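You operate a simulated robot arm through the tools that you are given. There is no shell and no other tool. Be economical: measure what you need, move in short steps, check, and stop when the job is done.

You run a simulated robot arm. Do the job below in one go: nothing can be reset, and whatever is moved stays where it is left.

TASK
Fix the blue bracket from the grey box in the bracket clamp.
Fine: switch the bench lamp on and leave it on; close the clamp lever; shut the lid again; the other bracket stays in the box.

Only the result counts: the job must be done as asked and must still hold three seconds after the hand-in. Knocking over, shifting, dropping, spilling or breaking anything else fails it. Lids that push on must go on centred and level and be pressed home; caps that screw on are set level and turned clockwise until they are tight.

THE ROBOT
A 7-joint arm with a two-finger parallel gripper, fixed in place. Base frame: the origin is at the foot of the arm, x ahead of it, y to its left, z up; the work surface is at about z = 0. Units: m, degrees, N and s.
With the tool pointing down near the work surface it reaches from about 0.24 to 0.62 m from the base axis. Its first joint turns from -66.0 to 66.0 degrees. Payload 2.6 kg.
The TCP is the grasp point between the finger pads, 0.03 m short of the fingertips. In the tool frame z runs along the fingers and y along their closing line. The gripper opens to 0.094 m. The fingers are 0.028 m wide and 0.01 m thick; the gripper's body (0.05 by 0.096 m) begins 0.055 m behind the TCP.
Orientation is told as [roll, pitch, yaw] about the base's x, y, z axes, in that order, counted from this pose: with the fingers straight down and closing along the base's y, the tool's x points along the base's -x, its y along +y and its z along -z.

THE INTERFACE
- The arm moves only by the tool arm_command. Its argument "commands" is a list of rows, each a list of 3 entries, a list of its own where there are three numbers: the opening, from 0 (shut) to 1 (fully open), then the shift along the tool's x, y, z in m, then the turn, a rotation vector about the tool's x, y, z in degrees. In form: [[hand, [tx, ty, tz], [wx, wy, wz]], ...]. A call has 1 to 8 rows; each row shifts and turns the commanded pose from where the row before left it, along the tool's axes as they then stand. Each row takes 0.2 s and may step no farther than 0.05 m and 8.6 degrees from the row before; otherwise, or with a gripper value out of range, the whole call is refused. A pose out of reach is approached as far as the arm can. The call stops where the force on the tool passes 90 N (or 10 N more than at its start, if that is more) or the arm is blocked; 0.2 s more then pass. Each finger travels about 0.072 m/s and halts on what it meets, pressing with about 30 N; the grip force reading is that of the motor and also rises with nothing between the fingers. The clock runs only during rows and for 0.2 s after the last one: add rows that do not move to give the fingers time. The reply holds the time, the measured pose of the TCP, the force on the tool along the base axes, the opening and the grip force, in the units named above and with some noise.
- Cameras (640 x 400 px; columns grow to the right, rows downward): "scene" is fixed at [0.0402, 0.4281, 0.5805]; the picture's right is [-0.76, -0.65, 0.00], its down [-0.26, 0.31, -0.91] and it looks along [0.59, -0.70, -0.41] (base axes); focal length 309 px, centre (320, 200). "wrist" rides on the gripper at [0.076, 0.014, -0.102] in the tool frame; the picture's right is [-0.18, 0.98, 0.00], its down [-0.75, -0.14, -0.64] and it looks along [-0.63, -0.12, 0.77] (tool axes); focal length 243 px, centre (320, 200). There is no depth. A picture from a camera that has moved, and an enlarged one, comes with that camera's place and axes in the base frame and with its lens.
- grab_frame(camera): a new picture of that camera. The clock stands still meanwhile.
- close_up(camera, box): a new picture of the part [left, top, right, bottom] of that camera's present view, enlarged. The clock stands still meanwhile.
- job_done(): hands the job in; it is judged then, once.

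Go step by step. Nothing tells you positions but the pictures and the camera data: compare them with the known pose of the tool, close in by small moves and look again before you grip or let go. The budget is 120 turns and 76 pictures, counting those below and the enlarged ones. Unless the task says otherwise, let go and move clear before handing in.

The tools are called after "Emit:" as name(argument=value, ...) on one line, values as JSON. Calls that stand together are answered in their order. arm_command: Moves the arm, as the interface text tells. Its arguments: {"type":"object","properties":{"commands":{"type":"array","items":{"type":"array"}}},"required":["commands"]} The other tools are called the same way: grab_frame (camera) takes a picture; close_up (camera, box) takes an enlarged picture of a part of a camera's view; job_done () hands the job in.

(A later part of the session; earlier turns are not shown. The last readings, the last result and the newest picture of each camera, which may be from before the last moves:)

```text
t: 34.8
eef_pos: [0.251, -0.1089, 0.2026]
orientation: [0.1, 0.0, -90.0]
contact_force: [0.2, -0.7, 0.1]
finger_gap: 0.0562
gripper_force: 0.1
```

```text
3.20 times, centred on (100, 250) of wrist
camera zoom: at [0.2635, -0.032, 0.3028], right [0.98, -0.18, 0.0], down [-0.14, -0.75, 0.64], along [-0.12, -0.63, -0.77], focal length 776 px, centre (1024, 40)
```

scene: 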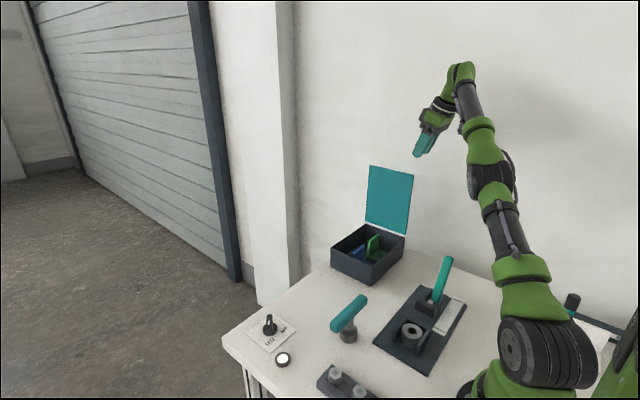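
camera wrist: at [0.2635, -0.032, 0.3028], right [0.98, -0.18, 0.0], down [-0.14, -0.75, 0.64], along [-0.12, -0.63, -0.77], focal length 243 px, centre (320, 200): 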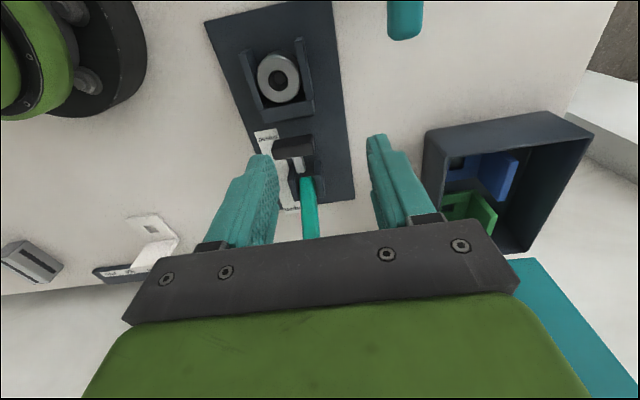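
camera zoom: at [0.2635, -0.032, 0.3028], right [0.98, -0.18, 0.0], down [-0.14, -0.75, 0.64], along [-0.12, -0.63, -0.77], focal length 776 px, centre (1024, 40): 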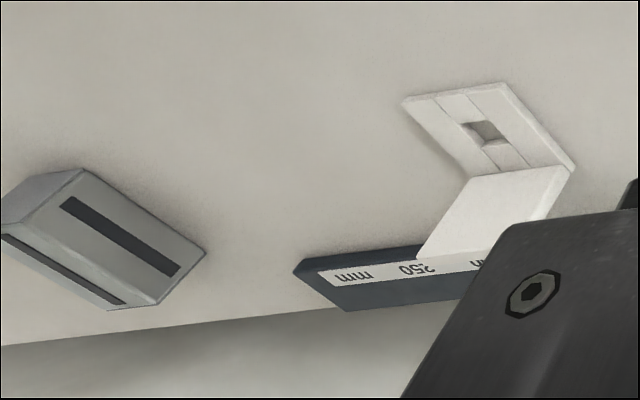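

Emit:
close_up(camera="scene", box=[385, 290, 449, 350])

Emit:
close_up(camera="wrist", box=[240, 20, 340, 120])

```text
6.67 times, centred on (417, 320) of scene
camera zoom: at [0.0402, 0.4281, 0.5805], right [-0.76, -0.65, 0.0], down [-0.26, 0.31, -0.91], along [0.59, -0.7, -0.41], focal length 2060 px, centre (-327, -600)
```

zoom: 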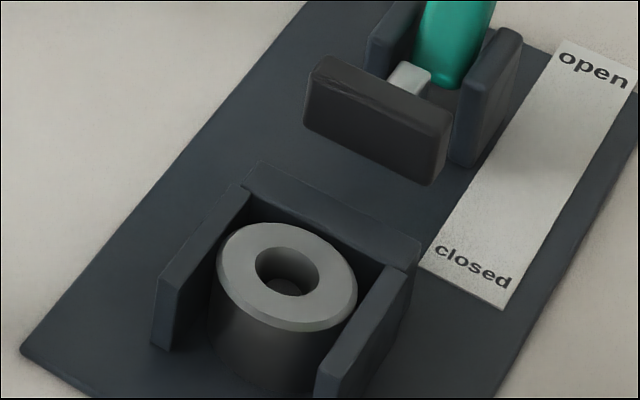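

```text
4.00 times, centred on (290, 70) of wrist
camera zoom: at [0.2635, -0.032, 0.3028], right [0.98, -0.18, 0.0], down [-0.14, -0.75, 0.64], along [-0.12, -0.63, -0.77], focal length 970 px, centre (440, 720)
```

zoom: 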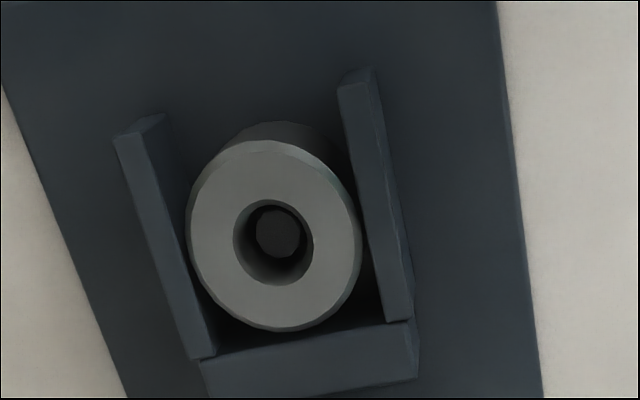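

The pad of the clamp looks raised above the nest, and I need a lower viewpoint to understand the seat. I'll tilt the tool and view the clamp nearly horizontally from +y.

Emit:
arm_command(commands=[[0.6, [0.02, -0.006, -0.01], [0, 0, 0]], [0.6, [0.02, -0.006, 0], [0, 0, 0]], [0.6, [0.02, -0.006, 0], [0, 0, 0]], [0.6, [0.02, -0.006, 0], [0, -8, 0]], [0.6, [0, 0, 0], [0, -8, 0]], [0.6, [0, 0, 0], [0, -8, 0]], [0.6, [0, 0, 0], [0, -8, 0]]])

Emit:
grab_frame(camera="wrist")

```text
t: 36.4
eef_pos: [0.2258, -0.0286, 0.2109]
orientation: [0.1, -32.2, -90.1]
contact_force: [-0.6, 0.5, -0.3]
finger_gap: 0.0563
gripper_force: 0.1
```

```text
32 pictures are left
camera wrist: at [0.2403, 0.0911, 0.2557], right [0.98, -0.16, 0.1], down [-0.14, -0.3, 0.94], along [-0.12, -0.94, -0.31], focal length 243 px, centre (320, 200)
```

wrist: 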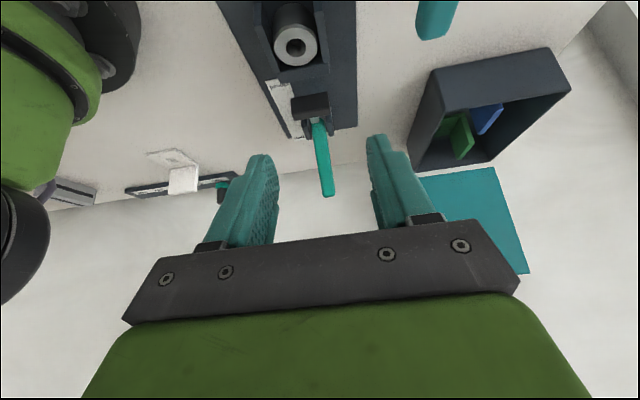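

Emit:
close_up(camera="wrist", box=[230, 0, 370, 150])

Emit:
close_up(camera="wrist", box=[120, 140, 260, 230])

Emit:
close_up(camera="wrist", box=[420, 80, 530, 170])

```text
2.67 times, centred on (300, 75) of wrist
camera zoom: at [0.2403, 0.0911, 0.2557], right [0.98, -0.16, 0.1], down [-0.14, -0.3, 0.94], along [-0.12, -0.94, -0.31], focal length 647 px, centre (373, 533)
```

zoom: 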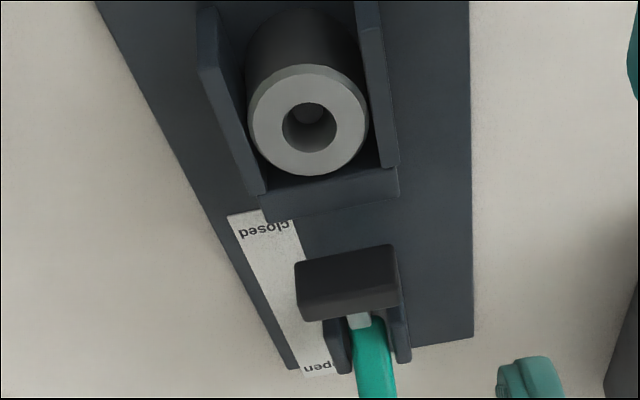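

```text
4.44 times, centred on (190, 185) of wrist
camera zoom: at [0.2403, 0.0911, 0.2557], right [0.98, -0.16, 0.1], down [-0.14, -0.3, 0.94], along [-0.12, -0.94, -0.31], focal length 1078 px, centre (898, 267)
```

zoom: 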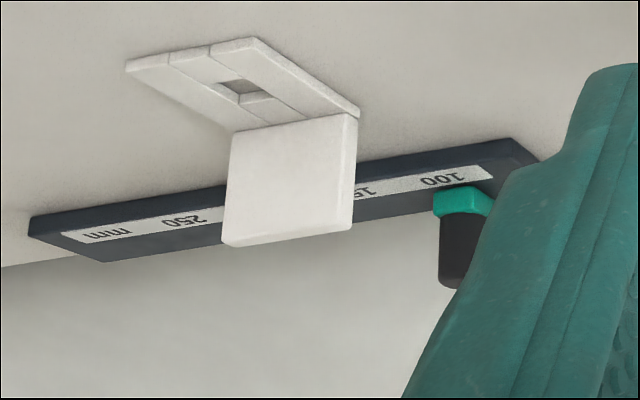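

```text
4.44 times, centred on (475, 125) of wrist
camera zoom: at [0.2403, 0.0911, 0.2557], right [0.98, -0.16, 0.1], down [-0.14, -0.3, 0.94], along [-0.12, -0.94, -0.31], focal length 1078 px, centre (-369, 533)
```

zoom: 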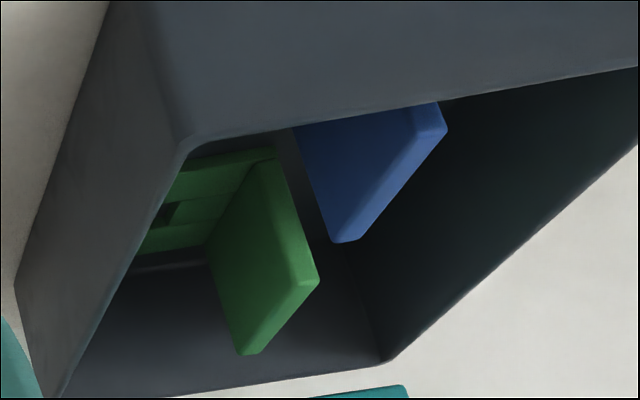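

The nest is only about 0.048 m wide and already holds a steel bushing, while the brackets measure about 0.058 m. Before deciding I'll check the unseen near-left bench area for another fixture.

Emit:
arm_command(commands=[[0.6, [0.0048, 0.0088, -0.0443], [0, 0, 0]], [0.6, [0.0048, 0.0088, -0.0443], [0, 0, 0]], [0.6, [0.0048, 0.0088, -0.0443], [0, 0, 0]], [0.6, [0.0048, 0.0088, -0.0443], [0, 8.5, 0]], [0.6, [0, 0, 0], [0, 8.5, 0]], [0.6, [0, 0, 0], [0, 8.5, 0]], [0.6, [0, 0, 0], [0, 8.5, 0]], [0.6, [0, 0, 0], [0, 8.5, 0]]])

Emit:
arm_command(commands=[[0.6, [0, 0, 0], [0, 8.5, 0]], [0.6, [0, 0, 0], [0, 8.5, 0]], [0.6, [0, 0, 0], [0, 8.5, 0]]])

Emit:
grab_frame(camera="wrist")

```text
t: 38.2
eef_pos: [0.2605, 0.0821, 0.3501]
orientation: [0.0, 10.7, -89.9]
contact_force: [-0.1, 0.2, 0.2]
finger_gap: 0.0562
gripper_force: 0.0
```

```text
t: 39.0
eef_pos: [0.2624, 0.0827, 0.3525]
orientation: [0.1, 36.1, -89.9]
contact_force: [0.3, -0.3, 0.1]
finger_gap: 0.0565
gripper_force: 0.1
```

```text
28 pictures are left
camera wrist: at [0.2754, 0.0829, 0.4775], right [0.98, -0.15, -0.11], down [-0.14, -0.99, 0.07], along [-0.12, -0.06, -0.99], focal length 243 px, centre (320, 200)
```

wrist: 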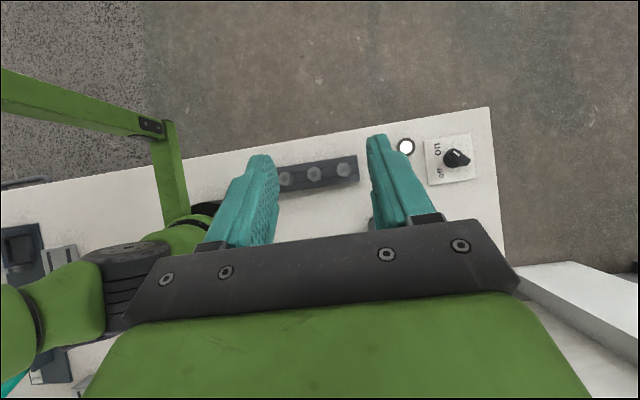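

Emit:
close_up(camera="wrist", box=[0, 200, 160, 400])

```text
2.00 times, centred on (80, 300) of wrist
camera zoom: at [0.2754, 0.0829, 0.4775], right [0.98, -0.15, -0.11], down [-0.14, -0.99, 0.07], along [-0.12, -0.06, -0.99], focal length 485 px, centre (800, 0)
```

zoom: 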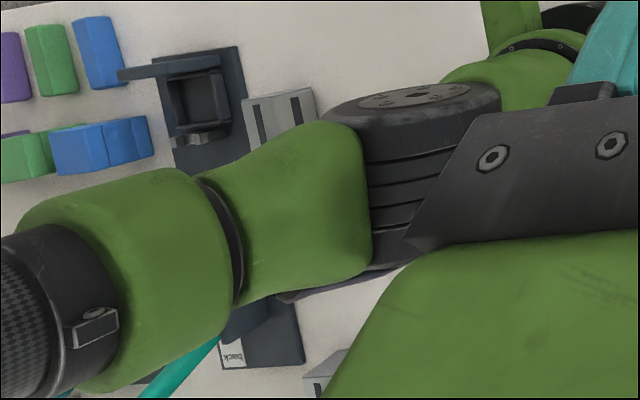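

Emit:
arm_command(commands=[[0.6, [-0.0416, -0.0118, 0.0007], [0, 0, 0]], [0.6, [-0.0416, -0.0118, 0.0007], [0, 0, 0]], [0.6, [-0.0416, -0.0118, 0.0007], [0, 0, 0]], [0.6, [-0.0416, -0.0118, 0.0007], [0, 0, 0]]])

Emit:
close_up(camera="wrist", box=[200, 60, 440, 220])

```text
t: 40.0
eef_pos: [0.2136, -0.0513, 0.2508]
orientation: [0.0, 36.1, -89.9]
contact_force: [-0.7, 0.2, 0.4]
finger_gap: 0.0561
gripper_force: 0.0
```

```text
2.50 times, centred on (320, 140) of wrist
camera zoom: at [0.2279, -0.0497, 0.3764], right [0.98, -0.15, -0.11], down [-0.14, -0.99, 0.08], along [-0.12, -0.06, -0.99], focal length 606 px, centre (320, 350)
```

zoom: 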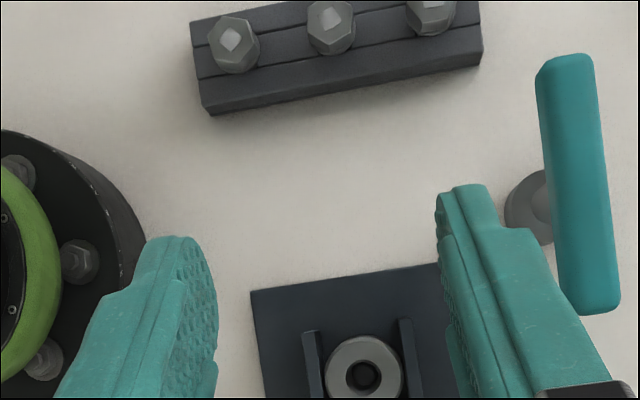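

Emit:
arm_command(commands=[[0.8, [-0.0405, 0.0, -0.0294], [0, 0, 0]], [0.8, [-0.032, 0.0, -0.023], [0, 0, 0]]])

Emit:
close_up(camera="wrist", box=[250, 40, 400, 190])

```text
t: 40.6
eef_pos: [0.2141, -0.142, 0.2501]
orientation: [0.1, 36.0, -89.9]
contact_force: [-0.3, -0.2, 0.9]
finger_gap: 0.0756
gripper_force: 0.0
```

```text
2.67 times, centred on (325, 115) of wrist
camera zoom: at [0.2277, -0.1398, 0.3766], right [0.98, -0.15, -0.11], down [-0.14, -0.99, 0.08], along [-0.12, -0.06, -0.99], focal length 647 px, centre (307, 427)
```

zoom: 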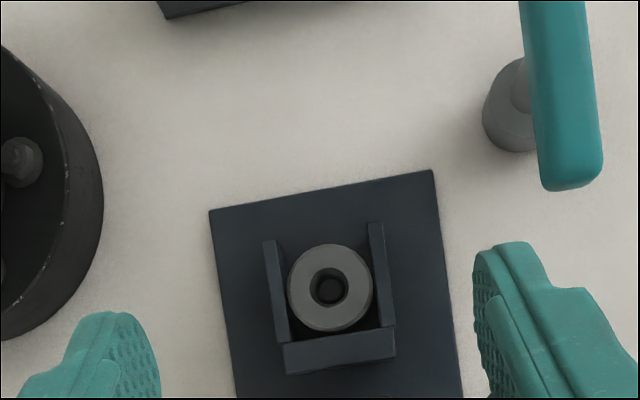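

The footprint of nest and bushing matches the bracket's foot, so the bracket may sit on top of it. Before committing, I'll work the empty clamp lever to learn where the pad goes. First I'll untilt, go behind the lever and close the fingers.

Emit:
arm_command(commands=[[0.3, [0, 0, 0], [0, -7.2, 0]], [0.1, [0, 0, 0], [0, -7.2, 0]], [0, [0, 0, 0], [0, -7.2, 0]], [0, [0, 0, 0], [0, -7.2, 0]], [0, [0, 0, 0], [0, -7.2, 0]]])

Emit:
arm_command(commands=[[0, [-0.045, 0, 0], [0, 0, 0]], [0, [-0.045, 0, 0], [0, 0, 0]], [0, [-0.045, 0, 0], [0, 0, 0]], [0, [-0.045, -0.003, 0], [0, 0, 0]], [0, [0, 0, 0.045], [0, 0, 0]], [0, [0, 0, 0.04], [0, 0, 0]]])

Emit:
grab_frame(camera="wrist")

Emit:
close_up(camera="scene", box=[370, 200, 490, 340])

```text
t: 41.8
eef_pos: [0.2154, -0.1399, 0.2495]
orientation: [0.1, -0.1, -89.9]
contact_force: [0.6, 0.9, 0.3]
finger_gap: 0.0
gripper_force: 29.8
```

```text
t: 43.2
eef_pos: [0.2118, -0.321, 0.1655]
orientation: [0.0, 0.1, -89.9]
contact_force: [0.2, -0.1, 0.6]
finger_gap: 0.0
gripper_force: 30.1
```

```text
24 pictures are left
camera wrist: at [0.2248, -0.2435, 0.2666], right [0.98, -0.18, 0.0], down [-0.14, -0.75, 0.64], along [-0.12, -0.63, -0.77], focal length 243 px, centre (320, 200)
```

wrist: 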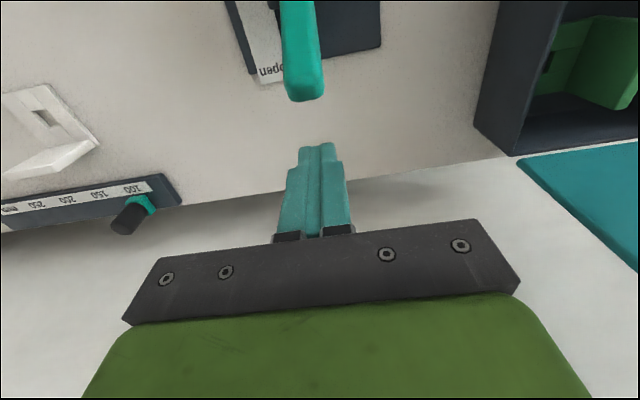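

```text
2.86 times, centred on (430, 270) of scene
camera zoom: at [0.0402, 0.4281, 0.5805], right [-0.76, -0.65, 0.0], down [-0.26, 0.31, -0.91], along [0.59, -0.7, -0.41], focal length 883 px, centre (6, 0)
```

zoom: 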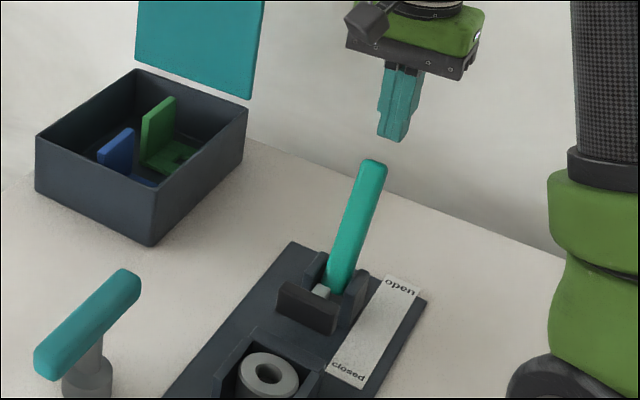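

The lever tip is at (0.21, -0.275, 0.13). I'll lower behind it and push it towards "closed" (+y), watching the force.

Emit:
arm_command(commands=[[0, [0, -0.002, 0.025], [0, 0, 0]], [0, [0, 0, 0.025], [0, 0, 0]], [0, [0.015, 0, 0], [0, 0, 0]], [0, [0.015, 0, 0], [0, 0, 0]], [0, [0.015, 0, 0], [0, 0, 0]], [0, [0.012, 0, 0], [0, 0, 0]], [0, [0.012, 0, 0], [0, 0, 0]], [0, [0.012, 0, 0], [0, 0, 0]]])

Emit:
close_up(camera="scene", box=[370, 200, 490, 340])

```text
t: 45.0
eef_pos: [0.2101, -0.2395, 0.1155]
orientation: [0.1, 0.0, -90.1]
contact_force: [-0.1, -3.1, 1.8]
finger_gap: 0.0
gripper_force: 30.3
```

```text
2.86 times, centred on (430, 270) of scene
camera zoom: at [0.0402, 0.4281, 0.5805], right [-0.76, -0.65, 0.0], down [-0.26, 0.31, -0.91], along [0.59, -0.7, -0.41], focal length 883 px, centre (6, 0)
```

zoom: 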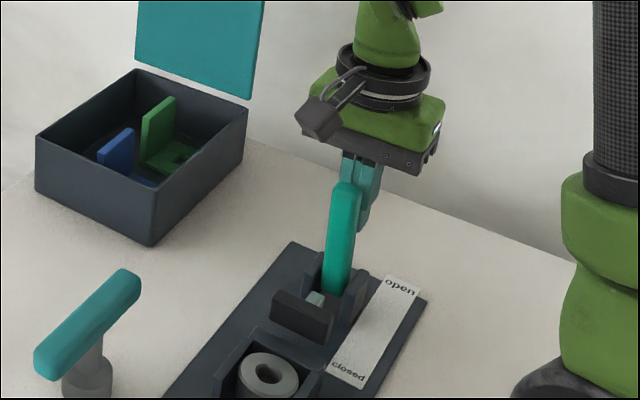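

Emit:
arm_command(commands=[[0, [0.013, 0, 0], [0, 0, 0]], [0, [0.013, 0, 0], [0, 0, 0]], [0, [0.013, 0, 0], [0, 0, 0]], [0, [0.013, 0, 0], [0, 0, 0]], [0, [0.013, 0, 0], [0, 0, 0]]])

Emit:
close_up(camera="scene", box=[370, 220, 470, 345])

```text
t: 46.0
eef_pos: [0.2102, -0.2124, 0.1231]
orientation: [1.3, -3.2, -89.9]
contact_force: [-1.6, -3.0, 4.3]
finger_gap: 0.0
gripper_force: 29.4
stopped in row 4: the force on the tool passed its limit (the readings are from after the stop); the commanded pose is now the measured one
```

```text
3.20 times, centred on (420, 282) of scene
camera zoom: at [0.0401, 0.4282, 0.5805], right [-0.76, -0.65, 0.0], down [-0.26, 0.31, -0.91], along [0.59, -0.7, -0.41], focal length 989 px, centre (0, -64)
```

zoom: 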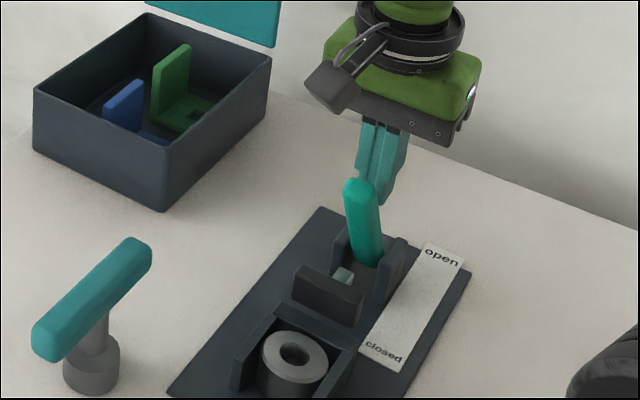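

Emit:
arm_command(commands=[[0, [-0.006, 0, -0.012], [0, 3.2, 0]], [0, [0.01, 0, 0], [0, 0, 0]], [0, [0.01, 0, 0], [0, 0, 0]], [0, [0.01, 0, 0], [0, 0, 0]], [0, [0.01, 0, 0], [0, 0, 0]]])

Emit:
close_up(camera="scene", box=[370, 220, 470, 345])

```text
t: 47.2
eef_pos: [0.2118, -0.2004, 0.1413]
orientation: [2.3, -3.0, -89.5]
contact_force: [-4.7, -10.2, 10.6]
finger_gap: 0.0001
gripper_force: 29.7
stopped in row 5: the force on the tool passed its limit (the readings are from after the stop); the commanded pose is now the measured one
```

```text
3.20 times, centred on (420, 282) of scene
camera zoom: at [0.0401, 0.4282, 0.5805], right [-0.76, -0.65, 0.0], down [-0.26, 0.31, -0.91], along [0.59, -0.7, -0.41], focal length 989 px, centre (0, -64)
```

zoom: 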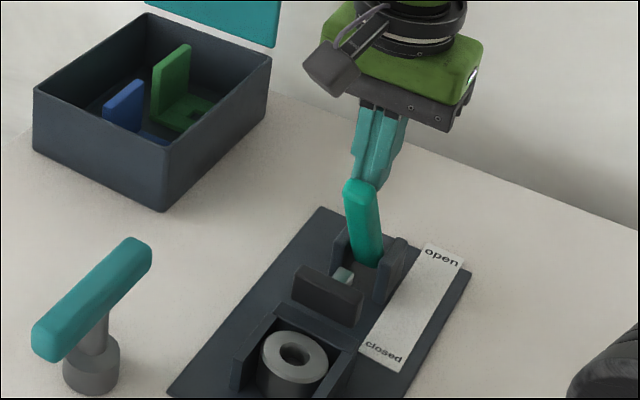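

The lever has reached its stop. The pad travels only about 18 mm, ending just over the back wall. So the bracket must sit on the seat with its upright over the back wall, facing the pad. I'll go round and push the lever open again.

Emit:
arm_command(commands=[[0, [-0.005, 0, -0.03], [0, 3, 0]], [0, [0, 0, -0.03], [0, 0, 0]], [0, [0.045, 0, 0], [0, 0, 0]], [0, [0.045, 0, 0], [0, 0, 0]], [0, [0, 0, 0.045], [0, 0, 0]], [0, [0, 0, 0.035], [0, 0, 0]]])

Emit:
close_up(camera="wrist", box=[240, 20, 400, 180])

```text
t: 48.6
eef_pos: [0.2114, -0.1106, 0.1211]
orientation: [2.2, 0.4, -89.6]
contact_force: [-0.8, -0.3, 0.6]
finger_gap: 0.0
gripper_force: 29.5
```

```text
2.50 times, centred on (320, 100) of wrist
camera zoom: at [0.2205, -0.0349, 0.2234], right [0.98, -0.17, 0.04], down [-0.16, -0.76, 0.63], along [-0.08, -0.63, -0.77], focal length 606 px, centre (320, 450)
```

zoom: 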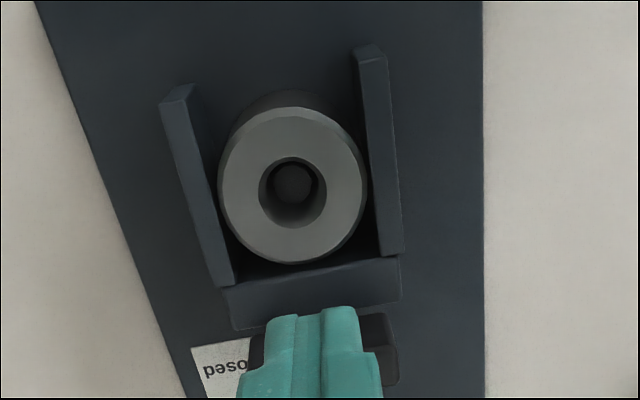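

A closer look shows a short pin inside the bushing. I'll push the lever back open now, then measure the bracket against the known finger gap.

Emit:
arm_command(commands=[[0, [-0.018, 0, 0], [0, 0, 0]], [0, [-0.018, 0, 0], [0, 0, 0]], [0, [-0.014, 0, 0], [0, 0, 0]], [0, [-0.014, 0, 0], [0, 0, 0]], [0, [-0.014, 0, 0], [0, 0, 0]], [0, [-0.014, 0, 0], [0, 0, 0]], [0, [-0.014, 0, 0], [0, 0, 0]], [0, [-0.014, 0, 0], [0, 0, 0]]])

Emit:
arm_command(commands=[[0, [-0.01, 0, 0], [0, 0, 0]], [0, [-0.008, 0, 0], [0, 0, 0]]])

Emit:
close_up(camera="scene", box=[370, 220, 470, 345])

```text
t: 50.4
eef_pos: [0.2135, -0.232, 0.1212]
orientation: [2.2, 0.3, -89.5]
contact_force: [0.4, 2.5, 0.0]
finger_gap: 0.0001
gripper_force: 30.1
```

```text
t: 51.0
eef_pos: [0.2141, -0.2373, 0.1219]
orientation: [2.0, 2.4, -89.9]
contact_force: [-4.1, 13.7, 15.9]
finger_gap: 0.0002
gripper_force: 29.8
stopped in row 2: the force on the tool passed its limit (the readings are from after the stop); the commanded pose is now the measured one
```

```text
3.20 times, centred on (420, 282) of scene
camera zoom: at [0.0401, 0.4282, 0.5805], right [-0.76, -0.65, 0.0], down [-0.26, 0.31, -0.91], along [0.59, -0.7, -0.41], focal length 989 px, centre (0, -64)
```

zoom: 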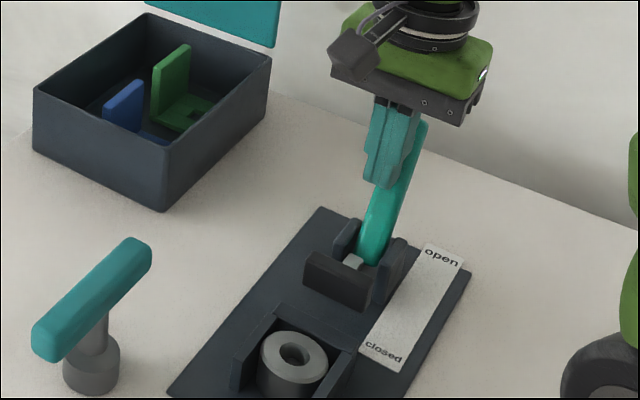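

The lever is back at its open stop. Next I'll lift and go over the blue bracket's upright.

Emit:
arm_command(commands=[[0, [0.01, 0, -0.04], [2, -2.4, 0]], [0.2, [0, 0, -0.04], [0, 0, 0]], [0.5, [0, 0.048, 0], [0, 0, 0]], [0.5, [0, 0.048, 0], [0, 0, 0]], [0.5, [0, 0.048, 0], [0, 0, 0]], [0.5, [0, 0.048, 0], [0, 0, 0]], [0.5, [-0.015, 0.045, 0], [0, 0, 0]], [0.5, [0, 0, 0.045], [0, 0, 0]]])

Emit:
grab_frame(camera="wrist")

```text
t: 52.8
eef_pos: [0.4513, -0.2451, 0.155]
orientation: [0.0, -0.3, -89.9]
contact_force: [0.4, -0.3, 0.5]
finger_gap: 0.0472
gripper_force: 0.0
```

```text
17 pictures are left
camera wrist: at [0.4643, -0.1673, 0.2555], right [0.98, -0.18, 0.0], down [-0.14, -0.75, 0.65], along [-0.12, -0.64, -0.76], focal length 243 px, centre (320, 200)
```

wrist: 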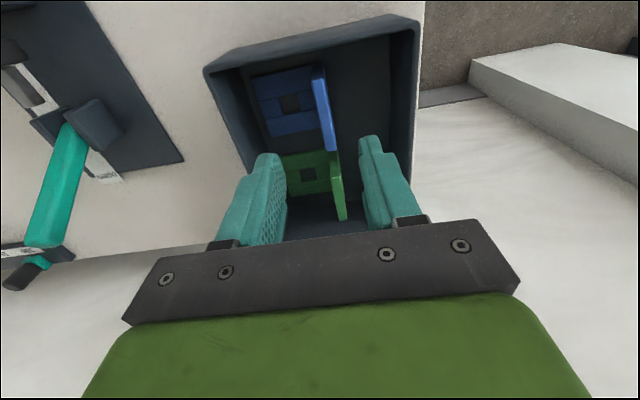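

The bracket measures about 0.06 m, so it cannot go between the walls and must rest on the seat. To end at yaw 0 over the clamp with the foot pointing +y, I must grip at yaw +90, so I'll turn the tool 180°.

Emit:
arm_command(commands=[[0.5, [0, 0, -0.02], [0, 0, -8.57]], [0.5, [0, 0, 0], [0, 0, -8.57]], [0.5, [0, 0, 0], [0, 0, -8.57]], [0.5, [0, 0, 0], [0, 0, -8.57]], [0.5, [0, 0, 0], [0, 0, -8.57]], [0.5, [0, 0, 0], [0, 0, -8.57]], [0.5, [0, 0, 0], [0, 0, -8.57]], [0.5, [0, 0, 0], [0, 0, -8.57]]])

Emit:
arm_command(commands=[[0.5, [0, 0, 0], [0, 0, -8.57]], [0.5, [0, 0, 0], [0, 0, -8.57]], [0.5, [0, 0, 0], [0, 0, -8.57]], [0.5, [0, 0, 0], [0, 0, -8.57]], [0.5, [0, 0, 0], [0, 0, -8.57]], [0.5, [0, 0, 0], [0, 0, -8.57]], [0.5, [0, 0, 0], [0, 0, -8.57]], [0.5, [0, 0, 0], [0, 0, -8.57]]])

Emit:
arm_command(commands=[[0.5, [0, 0, 0], [0, 0, -8.57]], [0.5, [0, 0, 0], [0, 0, -8.57]], [0.5, [0, 0, 0], [0, 0, -8.57]], [0.5, [0, 0, 0], [0, 0, -8.57]], [0.5, [0, 0, 0], [0, 0, -8.57]]])

Emit:
grab_frame(camera="wrist")

```text
t: 54.6
eef_pos: [0.4494, -0.2454, 0.1764]
orientation: [-0.3, -0.2, -21.3]
contact_force: [0.7, -0.6, 0.3]
finger_gap: 0.0472
gripper_force: 0.0
```

```text
t: 56.4
eef_pos: [0.4499, -0.2449, 0.1756]
orientation: [-0.1, 0.2, 47.3]
contact_force: [0.2, 0.6, 0.8]
finger_gap: 0.0469
gripper_force: 0.0
```

```text
t: 57.6
eef_pos: [0.4492, -0.2463, 0.1761]
orientation: [0.2, 0.3, 90.1]
contact_force: [-0.3, 0.3, -0.7]
finger_gap: 0.047
gripper_force: 0.1
```

```text
16 pictures are left
camera wrist: at [0.4351, -0.3205, 0.2774], right [-0.98, 0.18, 0.0], down [0.14, 0.76, 0.64], along [0.11, 0.63, -0.77], focal length 243 px, centre (320, 200)
```

wrist: 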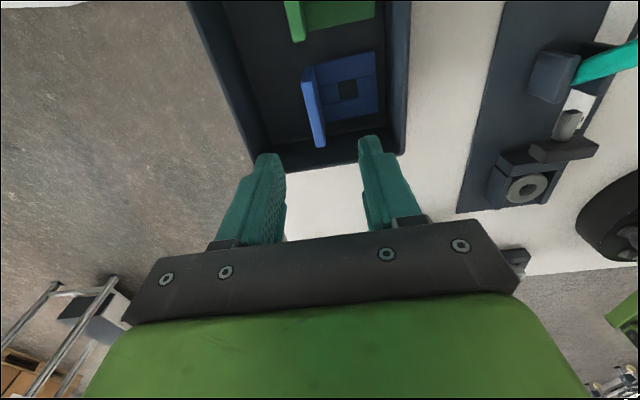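

The upright is at x ≈ 0.454, y ≈ -0.245. I'll descend over it and grip high on the upright.

Emit:
arm_command(commands=[[0.5, [-0.001, -0.005, 0.03], [0, 0, 0]], [0.5, [0, 0, 0.045], [0, 0, 0]], [0.5, [0, 0, 0.042], [0, 0, 0]], [0.1, [0, 0, 0], [0, 0, 0]], [0.0, [0, 0, 0], [0, 0, 0]], [0.0, [0, 0, 0], [0, 0, 0]], [0.0, [0, 0, 0], [0, 0, 0]]])

Emit:
close_up(camera="scene", box=[325, 195, 425, 290])

```text
t: 59.2
eef_pos: [0.4545, -0.2451, 0.0593]
orientation: [0.2, 0.3, 90.0]
contact_force: [-0.4, 1.2, 0.7]
finger_gap: 0.0141
gripper_force: 30.5
```

```text
4.21 times, centred on (375, 242) of scene
camera zoom: at [0.0402, 0.4281, 0.5805], right [-0.76, -0.65, 0.0], down [-0.26, 0.31, -0.91], along [0.59, -0.7, -0.41], focal length 1301 px, centre (88, 21)
```

zoom: 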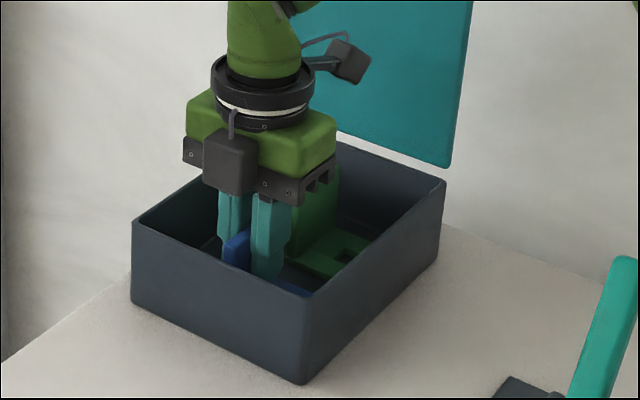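

Gripped with a gap of 14 mm. I'll lift the bracket straight out and check it.

Emit:
arm_command(commands=[[0.0, [0, 0, -0.02], [0, 0, 0]], [0.0, [0, 0, -0.035], [0, 0, 0]], [0.0, [0, 0, -0.035], [0, 0, 0]], [0.0, [0, 0, -0.035], [0, 0, 0]], [0.0, [0, 0, -0.03], [0, 0, 0]]])

Emit:
close_up(camera="scene", box=[325, 150, 425, 275])

Emit:
close_up(camera="wrist", box=[240, 100, 420, 220])

```text
t: 60.4
eef_pos: [0.4549, -0.2435, 0.214]
orientation: [0.1, 0.3, 90.2]
contact_force: [0.2, 0.4, -1.8]
finger_gap: 0.014
gripper_force: 30.1
```

```text
3.20 times, centred on (375, 212) of scene
camera zoom: at [0.0402, 0.4281, 0.5805], right [-0.76, -0.65, 0.0], down [-0.26, 0.31, -0.91], along [0.59, -0.7, -0.41], focal length 989 px, centre (144, 160)
```

zoom: 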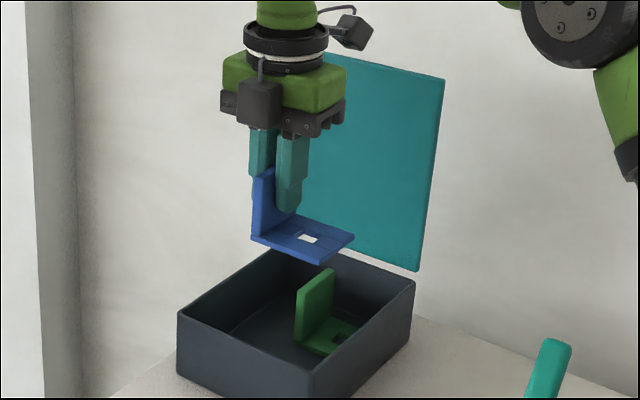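

```text
3.33 times, centred on (330, 160) of wrist
camera zoom: at [0.4397, -0.3186, 0.3153], right [-0.98, 0.18, 0.0], down [0.14, 0.76, 0.64], along [0.12, 0.63, -0.77], focal length 809 px, centre (287, 333)
```

zoom: 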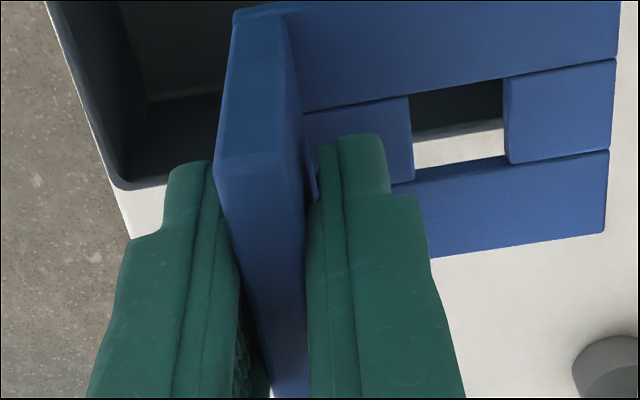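

The bracket is a plain L with a rectangular hole, 0.0355 m from the grip line. I'll turn it to yaw 0 and carry it over the seat.

Emit:
arm_command(commands=[[0.0, [0, 0, -0.01], [0, 0, 8.2]], [0.0, [0, 0, 0], [0, 0, 8.2]], [0.0, [0, 0, 0], [0, 0, 8.2]], [0.0, [0, 0, 0], [0, 0, 8.2]], [0.0, [0, 0, 0], [0, 0, 8.2]], [0.0, [0, 0, 0], [0, 0, 8.2]], [0.0, [0, 0, 0], [0, 0, 8.2]], [0.0, [0, 0, 0], [0, 0, 8.2]]])

Emit:
arm_command(commands=[[0.0, [0, 0, 0], [0, 0, 8.2]], [0.0, [0, 0, 0], [0, 0, 8.2]], [0.0, [0, 0, 0], [0, 0, 8.2]], [0.0, [0.04, 0.02, 0], [0, 0, 0]], [0.0, [0.04, 0.02, 0], [0, 0, 0]], [0.0, [0.04, 0.02, 0], [0, 0, 0]], [0.0, [0.04, 0.02, 0], [0, 0, 0]]])

```text
t: 62.2
eef_pos: [0.4538, -0.2444, 0.2239]
orientation: [-0.3, 0.3, 24.2]
contact_force: [-0.2, 0.0, -2.0]
finger_gap: 0.0142
gripper_force: 30.1
```

```text
t: 63.8
eef_pos: [0.2951, -0.1633, 0.2246]
orientation: [-0.3, 0.1, -0.3]
contact_force: [0.0, -0.5, -1.6]
finger_gap: 0.0142
gripper_force: 30.1
```

Emit:
arm_command(commands=[[0.0, [0.044, 0.02, 0], [0, 0, 0]], [0.0, [0.0445, 0.02, 0], [0, 0, 0]], [0.0, [0, 0, 0.04], [0, 0, 0]], [0.0, [0, 0, 0.04], [0, 0, 0]]])

Emit:
close_up(camera="scene", box=[370, 240, 470, 365])

Emit:
grab_frame(camera="wrist")

```text
t: 64.8
eef_pos: [0.2052, -0.1229, 0.1434]
orientation: [-0.3, 0.0, -0.1]
contact_force: [0.2, -0.3, -1.9]
finger_gap: 0.0138
gripper_force: 30.0
```

```text
3.20 times, centred on (420, 302) of scene
camera zoom: at [0.0401, 0.4281, 0.5805], right [-0.76, -0.65, 0.0], down [-0.26, 0.31, -0.91], along [0.59, -0.7, -0.41], focal length 989 px, centre (0, -128)
```

zoom: 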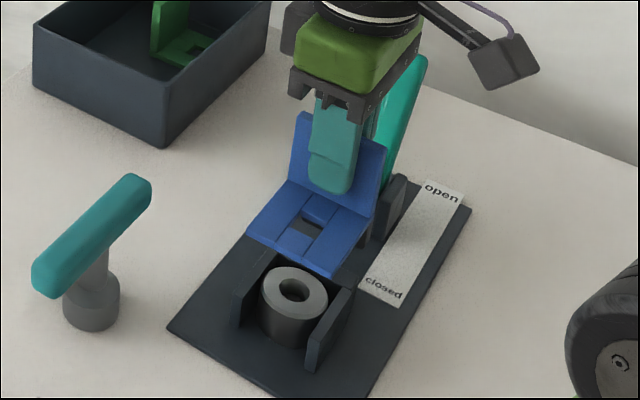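

```text
11 pictures are left
camera wrist: at [0.1293, -0.1078, 0.2441], right [0.19, 0.98, -0.01], down [0.75, -0.14, 0.64], along [0.63, -0.12, -0.77], focal length 243 px, centre (320, 200)
```

wrist: 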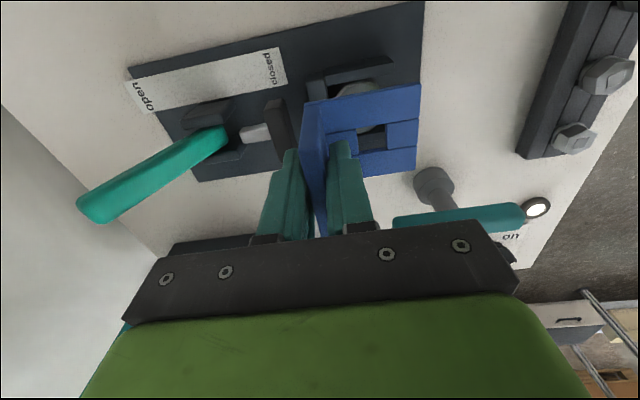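

The bracket is above the seat with its upright on the pad side. I'll lower to just above contact and check alignment.

Emit:
arm_command(commands=[[0.0, [-0.001, 0, 0.018], [0, 0, 0]], [0.0, [0, 0, 0.018], [0, 0, 0]]])

Emit:
close_up(camera="scene", box=[380, 270, 450, 350])

Emit:
close_up(camera="wrist", box=[250, 40, 450, 180])

```text
t: 65.4
eef_pos: [0.2065, -0.1232, 0.1072]
orientation: [-0.3, 0.0, -0.1]
contact_force: [1.0, -0.6, -1.1]
finger_gap: 0.0143
gripper_force: 30.7
```

```text
5.00 times, centred on (415, 310) of scene
camera zoom: at [0.0402, 0.4281, 0.5805], right [-0.76, -0.65, 0.0], down [-0.26, 0.31, -0.91], along [0.59, -0.7, -0.41], focal length 1545 px, centre (-155, -350)
```

zoom: 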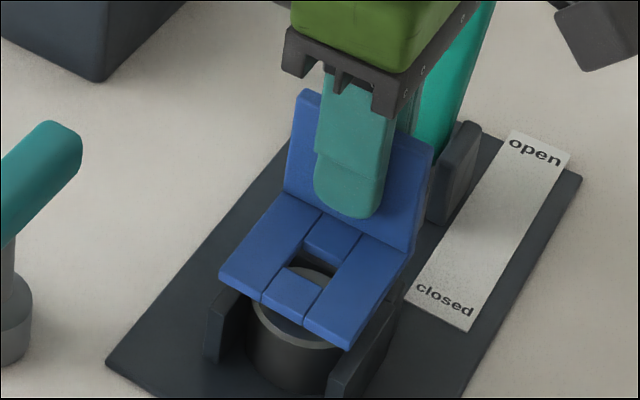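

```text
2.86 times, centred on (350, 110) of wrist
camera zoom: at [0.1302, -0.1078, 0.2077], right [0.19, 0.98, -0.01], down [0.75, -0.14, 0.64], along [0.63, -0.12, -0.77], focal length 693 px, centre (234, 457)
```

zoom: 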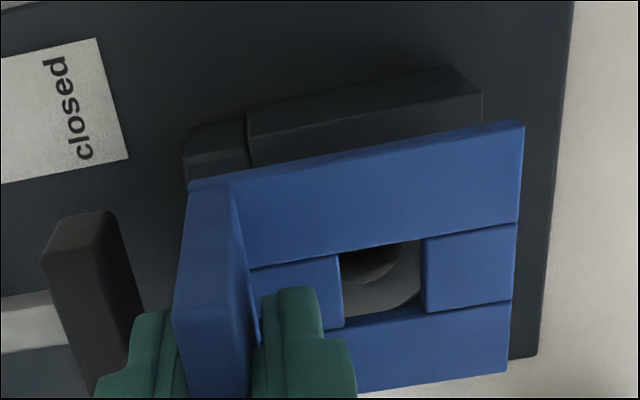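

The hole is about 3 mm short in x of the bore. I'll correct that and lower in small steps until contact.

Emit:
arm_command(commands=[[0.0, [-0.0025, 0, 0.003], [0, 0, 0]], [0.0, [0, 0, 0.003], [0, 0, 0]], [0.0, [0, 0, 0.002], [0, 0, 0]]])

Emit:
arm_command(commands=[[0.0, [0, 0, 0.002], [0, 0, 0]], [0.0, [0, 0, 0.0], [0, 0, 0]]])

```text
t: 66.2
eef_pos: [0.2099, -0.1231, 0.0997]
orientation: [-0.3, -0.1, -0.2]
contact_force: [0.1, -0.2, -1.7]
finger_gap: 0.0139
gripper_force: 29.9
```

```text
t: 66.8
eef_pos: [0.2093, -0.1234, 0.0983]
orientation: [-0.3, 0.0, -0.3]
contact_force: [-0.1, -0.2, -2.1]
finger_gap: 0.0143
gripper_force: 30.1
```

Emit:
arm_command(commands=[[0.0, [0, 0, 0.002], [0, 0, 0]], [0.0, [0, 0, 0.0], [0, 0, 0]]])

Emit:
arm_command(commands=[[0.0, [0, 0, 0.002], [0, 0, 0]], [0.0, [0, 0, 0.0], [0, 0, 0]]])

Emit:
arm_command(commands=[[0.0, [0, 0, 0.002], [0, 0, 0]], [0.0, [0, 0, 0.0], [0, 0, 0]]])

```text
t: 67.4
eef_pos: [0.2096, -0.1244, 0.0949]
orientation: [-0.3, 0.0, -0.1]
contact_force: [-0.1, -0.8, -1.0]
finger_gap: 0.0139
gripper_force: 30.5
```

```text
t: 68.0
eef_pos: [0.211, -0.1235, 0.0941]
orientation: [-0.4, 0.1, -0.3]
contact_force: [-0.5, -0.2, -2.3]
finger_gap: 0.014
gripper_force: 29.9
```

```text
t: 68.6
eef_pos: [0.2104, -0.1233, 0.09]
orientation: [-0.2, 0.0, -0.2]
contact_force: [-0.2, -1.2, -1.6]
finger_gap: 0.0138
gripper_force: 30.3
```

Emit:
close_up(camera="scene", box=[385, 285, 445, 350])

```text
6.15 times, centred on (415, 318) of scene
camera zoom: at [0.0402, 0.4281, 0.5805], right [-0.76, -0.65, 0.0], down [-0.26, 0.31, -0.91], along [0.59, -0.7, -0.41], focal length 1902 px, centre (-265, -523)
```

zoom: 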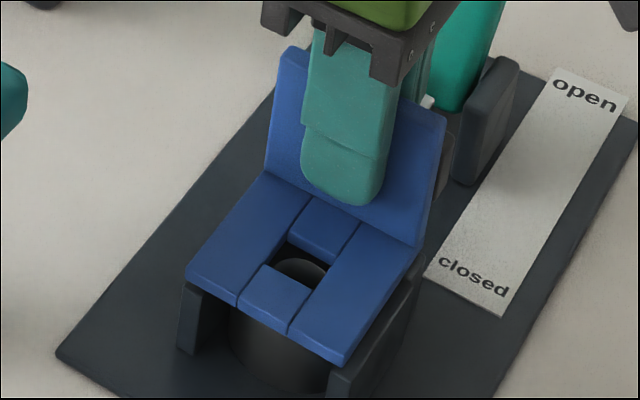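

Emit:
arm_command(commands=[[0.0, [0, 0, 0.002], [0, 0, 0]], [0.0, [0, 0, 0.0], [0, 0, 0]]])

Emit:
arm_command(commands=[[0.0, [0, 0, 0.002], [0, 0, 0]], [0.0, [0, 0, 0.0], [0, 0, 0]]])

Emit:
arm_command(commands=[[0.0, [0, 0, 0.002], [0, 0, 0]], [0.0, [0, 0, 0.0], [0, 0, 0]]])

```text
t: 69.2
eef_pos: [0.2101, -0.124, 0.0894]
orientation: [-0.3, 0.0, -0.2]
contact_force: [-0.2, 0.2, -1.0]
finger_gap: 0.0139
gripper_force: 30.1
```

```text
t: 69.8
eef_pos: [0.2106, -0.124, 0.0865]
orientation: [-0.3, -0.1, -0.3]
contact_force: [-0.2, -0.2, -0.7]
finger_gap: 0.0138
gripper_force: 29.7
```

```text
t: 70.4
eef_pos: [0.2101, -0.1241, 0.0863]
orientation: [-0.3, -0.1, -0.3]
contact_force: [-6.6, 0.3, 25.9]
finger_gap: 0.0142
gripper_force: 29.5
```

Contact has been made at TCP z ≈ 0.086. I'll look before letting go.

Emit:
close_up(camera="scene", box=[385, 285, 445, 350])

Emit:
close_up(camera="wrist", box=[230, 20, 430, 180])

```text
6.15 times, centred on (415, 318) of scene
camera zoom: at [0.0401, 0.4282, 0.5805], right [-0.76, -0.65, 0.0], down [-0.26, 0.31, -0.91], along [0.59, -0.7, -0.41], focal length 1902 px, centre (-265, -523)
```

zoom: 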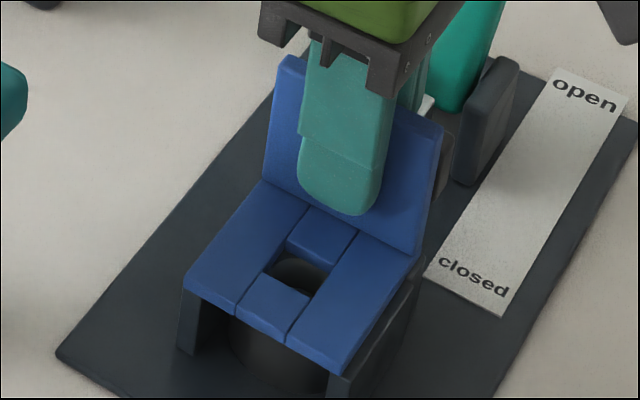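

```text
2.50 times, centred on (330, 100) of wrist
camera zoom: at [0.1334, -0.1088, 0.1867], right [0.19, 0.98, -0.01], down [0.75, -0.14, 0.64], along [0.63, -0.12, -0.77], focal length 606 px, centre (295, 450)
```

zoom: 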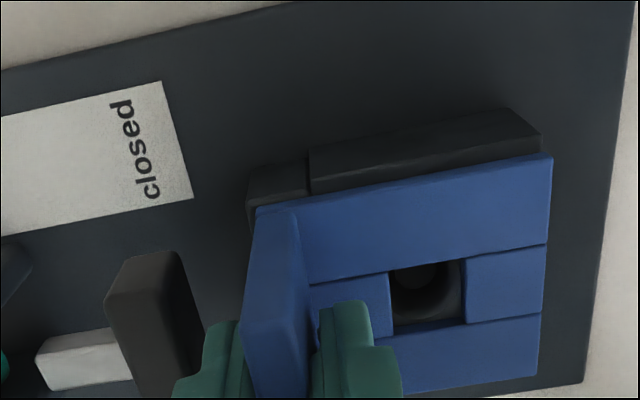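

The foot rests flat on the seat with its hole over the bore. I'll open slightly and withdraw straight up.

Emit:
arm_command(commands=[[0.0, [0, 0, -0.0015], [0, 0, 0]], [0.25, [0, 0, 0], [0, 0, 0]], [0.25, [0, 0, 0], [0, 0, 0]], [0.25, [0, 0, -0.02], [0, 0, 0]], [0.25, [0, 0, -0.04], [0, 0, 0]], [0.25, [0, 0, -0.04], [0, 0, 0]]])

Emit:
close_up(camera="scene", box=[375, 240, 465, 350])

```text
t: 71.8
eef_pos: [0.2094, -0.1224, 0.1874]
orientation: [-0.3, 0.1, -0.2]
contact_force: [0.6, -0.2, 0.7]
finger_gap: 0.0232
gripper_force: 0.2
```

```text
3.64 times, centred on (420, 295) of scene
camera zoom: at [0.0402, 0.4281, 0.5805], right [-0.76, -0.65, 0.0], down [-0.26, 0.31, -0.91], along [0.59, -0.7, -0.41], focal length 1124 px, centre (-44, -146)
```

zoom: 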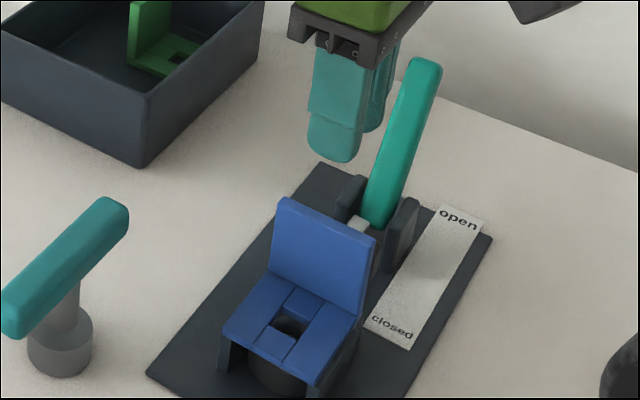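

The bracket stands squarely. Now I'll go behind the lever and push it closed.

Emit:
arm_command(commands=[[0, [0, 0, -0.045], [0, 0, 0]], [0, [0, -0.048, 0], [0, 0, 0]], [0, [0, -0.048, 0], [0, 0, 0]], [0, [0, -0.048, 0], [0, 0, 0]], [0, [0, -0.048, 0], [0, 0, 0]], [0, [0, -0.006, 0.04], [0, 0, 0]], [0, [0, 0, 0.04], [0, 0, 0]], [0, [0, 0, 0.034], [0, 0, 0]]])

Emit:
arm_command(commands=[[0, [0, 0.015, 0], [0, 0, 0]], [0, [0, 0.015, 0], [0, 0, 0]], [0, [0, 0.015, 0], [0, 0, 0]], [0, [0, 0.012, 0], [0, 0, 0]], [0, [0, 0.012, 0], [0, 0, 0]], [0, [0, 0.012, 0], [0, 0, 0]], [0, [0, 0.01, 0], [0, 0, 0]]])

```text
t: 73.6
eef_pos: [0.2085, -0.3205, 0.1183]
orientation: [-0.3, 0.0, -0.2]
contact_force: [0.2, 0.4, 0.4]
finger_gap: 0.0002
gripper_force: 30.1
```

```text
t: 75.2
eef_pos: [0.209, -0.2295, 0.1182]
orientation: [-0.3, 0.1, -0.1]
contact_force: [-2.2, -3.2, 2.3]
finger_gap: 0.0
gripper_force: 29.7
```

Emit:
arm_command(commands=[[0, [0, 0.007, 0], [0, 0, 0]], [0, [0, 0.006, 0], [0, 0, 0]], [0, [0, 0.005, 0], [0, 0, 0]], [0, [0, 0.005, 0], [0, 0, 0]], [0, [0, 0.005, 0], [0, 0, 0]]])

Emit:
close_up(camera="scene", box=[375, 240, 465, 350])

```text
t: 76.4
eef_pos: [0.2095, -0.2081, 0.1197]
orientation: [-1.1, -0.3, -0.2]
contact_force: [-5.4, -43.8, -4.1]
finger_gap: 0.0
gripper_force: 30.1
```

```text
3.64 times, centred on (420, 295) of scene
camera zoom: at [0.0402, 0.4281, 0.5805], right [-0.76, -0.64, 0.0], down [-0.26, 0.31, -0.91], along [0.59, -0.7, -0.41], focal length 1124 px, centre (-44, -146)
```

zoom: 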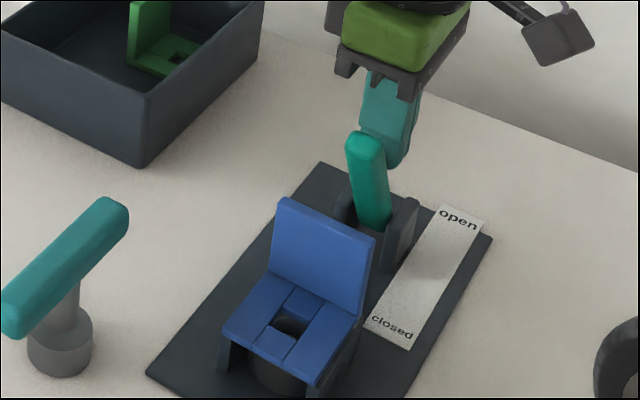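

The lever is at its closed stop and the bracket stays put. I'll retreat and check from above that the pad really bears on the upright.

Emit:
arm_command(commands=[[0, [0, -0.02, 0], [0, 0, 0]], [0, [0, -0.005, -0.045], [0, 0, 0]], [0, [0, 0, -0.045], [0, 0, 0]], [0, [0, 0.035, -0.015], [0, 0, 0]], [0, [0, 0.035, 0], [0, 0, 0]]])

Emit:
close_up(camera="wrist", box=[270, 10, 430, 130])

```text
t: 77.6
eef_pos: [0.2099, -0.1558, 0.2223]
orientation: [-0.3, 0.0, -0.2]
contact_force: [-0.7, 0.8, -0.8]
finger_gap: 0.0002
gripper_force: 30.5
```

```text
3.33 times, centred on (350, 70) of wrist
camera zoom: at [0.1332, -0.1402, 0.3241], right [0.19, 0.98, -0.01], down [0.75, -0.14, 0.64], along [0.63, -0.12, -0.77], focal length 809 px, centre (220, 633)
```

zoom: 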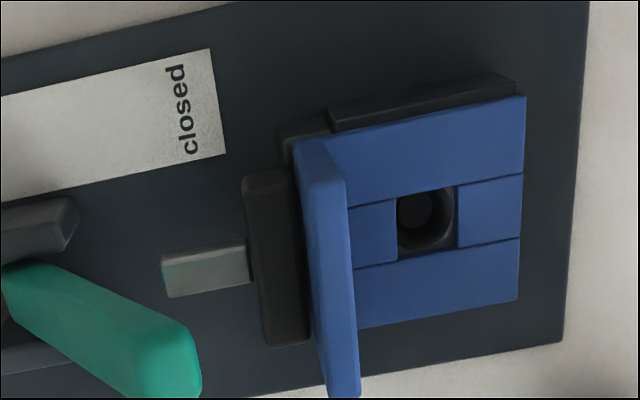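

The hole lies right over the bore, but there may be a gap of a millimetre or two between the pad and the upright. I'll put the closed fingers on the foot side of the upright and gently nudge it back against the closed pad.

Emit:
arm_command(commands=[[0, [0, 0.036, 0], [0, 0, 0]], [0, [0, 0.036, 0], [0, 0, 0]], [0, [0, 0, 0.045], [0, 0, 0]], [0, [0, 0, 0.045], [0, 0, 0]], [0, [0, 0, 0.044], [0, 0, 0]], [0, [0, 0, 0], [0, 0, 0]]])

Emit:
arm_command(commands=[[0, [0, -0.006, 0], [0, 0, 0]], [0, [0, -0.006, 0], [0, 0, 0]], [0, [0, -0.004, 0], [0, 0, 0]], [0, [0, 0, 0], [0, 0, 0]]])

```text
t: 79.0
eef_pos: [0.2098, -0.0852, 0.0881]
orientation: [-0.4, 0.1, -0.2]
contact_force: [0.1, 0.8, 0.4]
finger_gap: 0.0
gripper_force: 29.8
```

```text
t: 80.0
eef_pos: [0.2104, -0.1013, 0.0881]
orientation: [-0.3, 0.0, -0.2]
contact_force: [0.3, -0.2, 0.7]
finger_gap: 0.0
gripper_force: 30.0
```

Emit:
arm_command(commands=[[0, [0, -0.002, 0], [0, 0, 0]], [0, [0, -0.002, 0], [0, 0, 0]], [0, [0, 0, 0], [0, 0, 0]]])

Emit:
arm_command(commands=[[0, [0, -0.0015, 0], [0, 0, 0]], [0, [0, 0, 0], [0, 0, 0]]])

Emit:
arm_command(commands=[[0, [0, -0.001, 0], [0, 0, 0]], [0, [0, 0, 0], [0, 0, 0]]])

```text
t: 80.8
eef_pos: [0.2098, -0.1051, 0.0888]
orientation: [-0.3, 0.0, -0.3]
contact_force: [0.5, 1.7, 0.4]
finger_gap: 0.0
gripper_force: 29.9
```

```text
t: 81.4
eef_pos: [0.2104, -0.1077, 0.0886]
orientation: [-0.2, 0.1, -0.2]
contact_force: [0.2, 1.6, 0.7]
finger_gap: 0.0
gripper_force: 29.9
```

```text
t: 82.0
eef_pos: [0.2099, -0.1083, 0.0892]
orientation: [-0.3, -0.1, -0.2]
contact_force: [0.2, 3.3, 2.1]
finger_gap: 0.0
gripper_force: 29.8
```

Emit:
arm_command(commands=[[0, [0, -0.001, 0], [0, 0, 0]], [0, [0, 0, 0], [0, 0, 0]]])

Emit:
arm_command(commands=[[0, [0, -0.001, 0], [0, 0, 0]], [0, [0, 0, 0], [0, 0, 0]]])

```text
t: 82.6
eef_pos: [0.2101, -0.1098, 0.0878]
orientation: [-0.3, 0.0, -0.2]
contact_force: [-0.2, 5.6, 0.5]
finger_gap: 0.0
gripper_force: 29.9
```

```text
t: 83.2
eef_pos: [0.2094, -0.1093, 0.0884]
orientation: [-0.3, 0.0, -0.2]
contact_force: [-0.2, 4.6, 1.7]
finger_gap: 0.0
gripper_force: 30.0
```

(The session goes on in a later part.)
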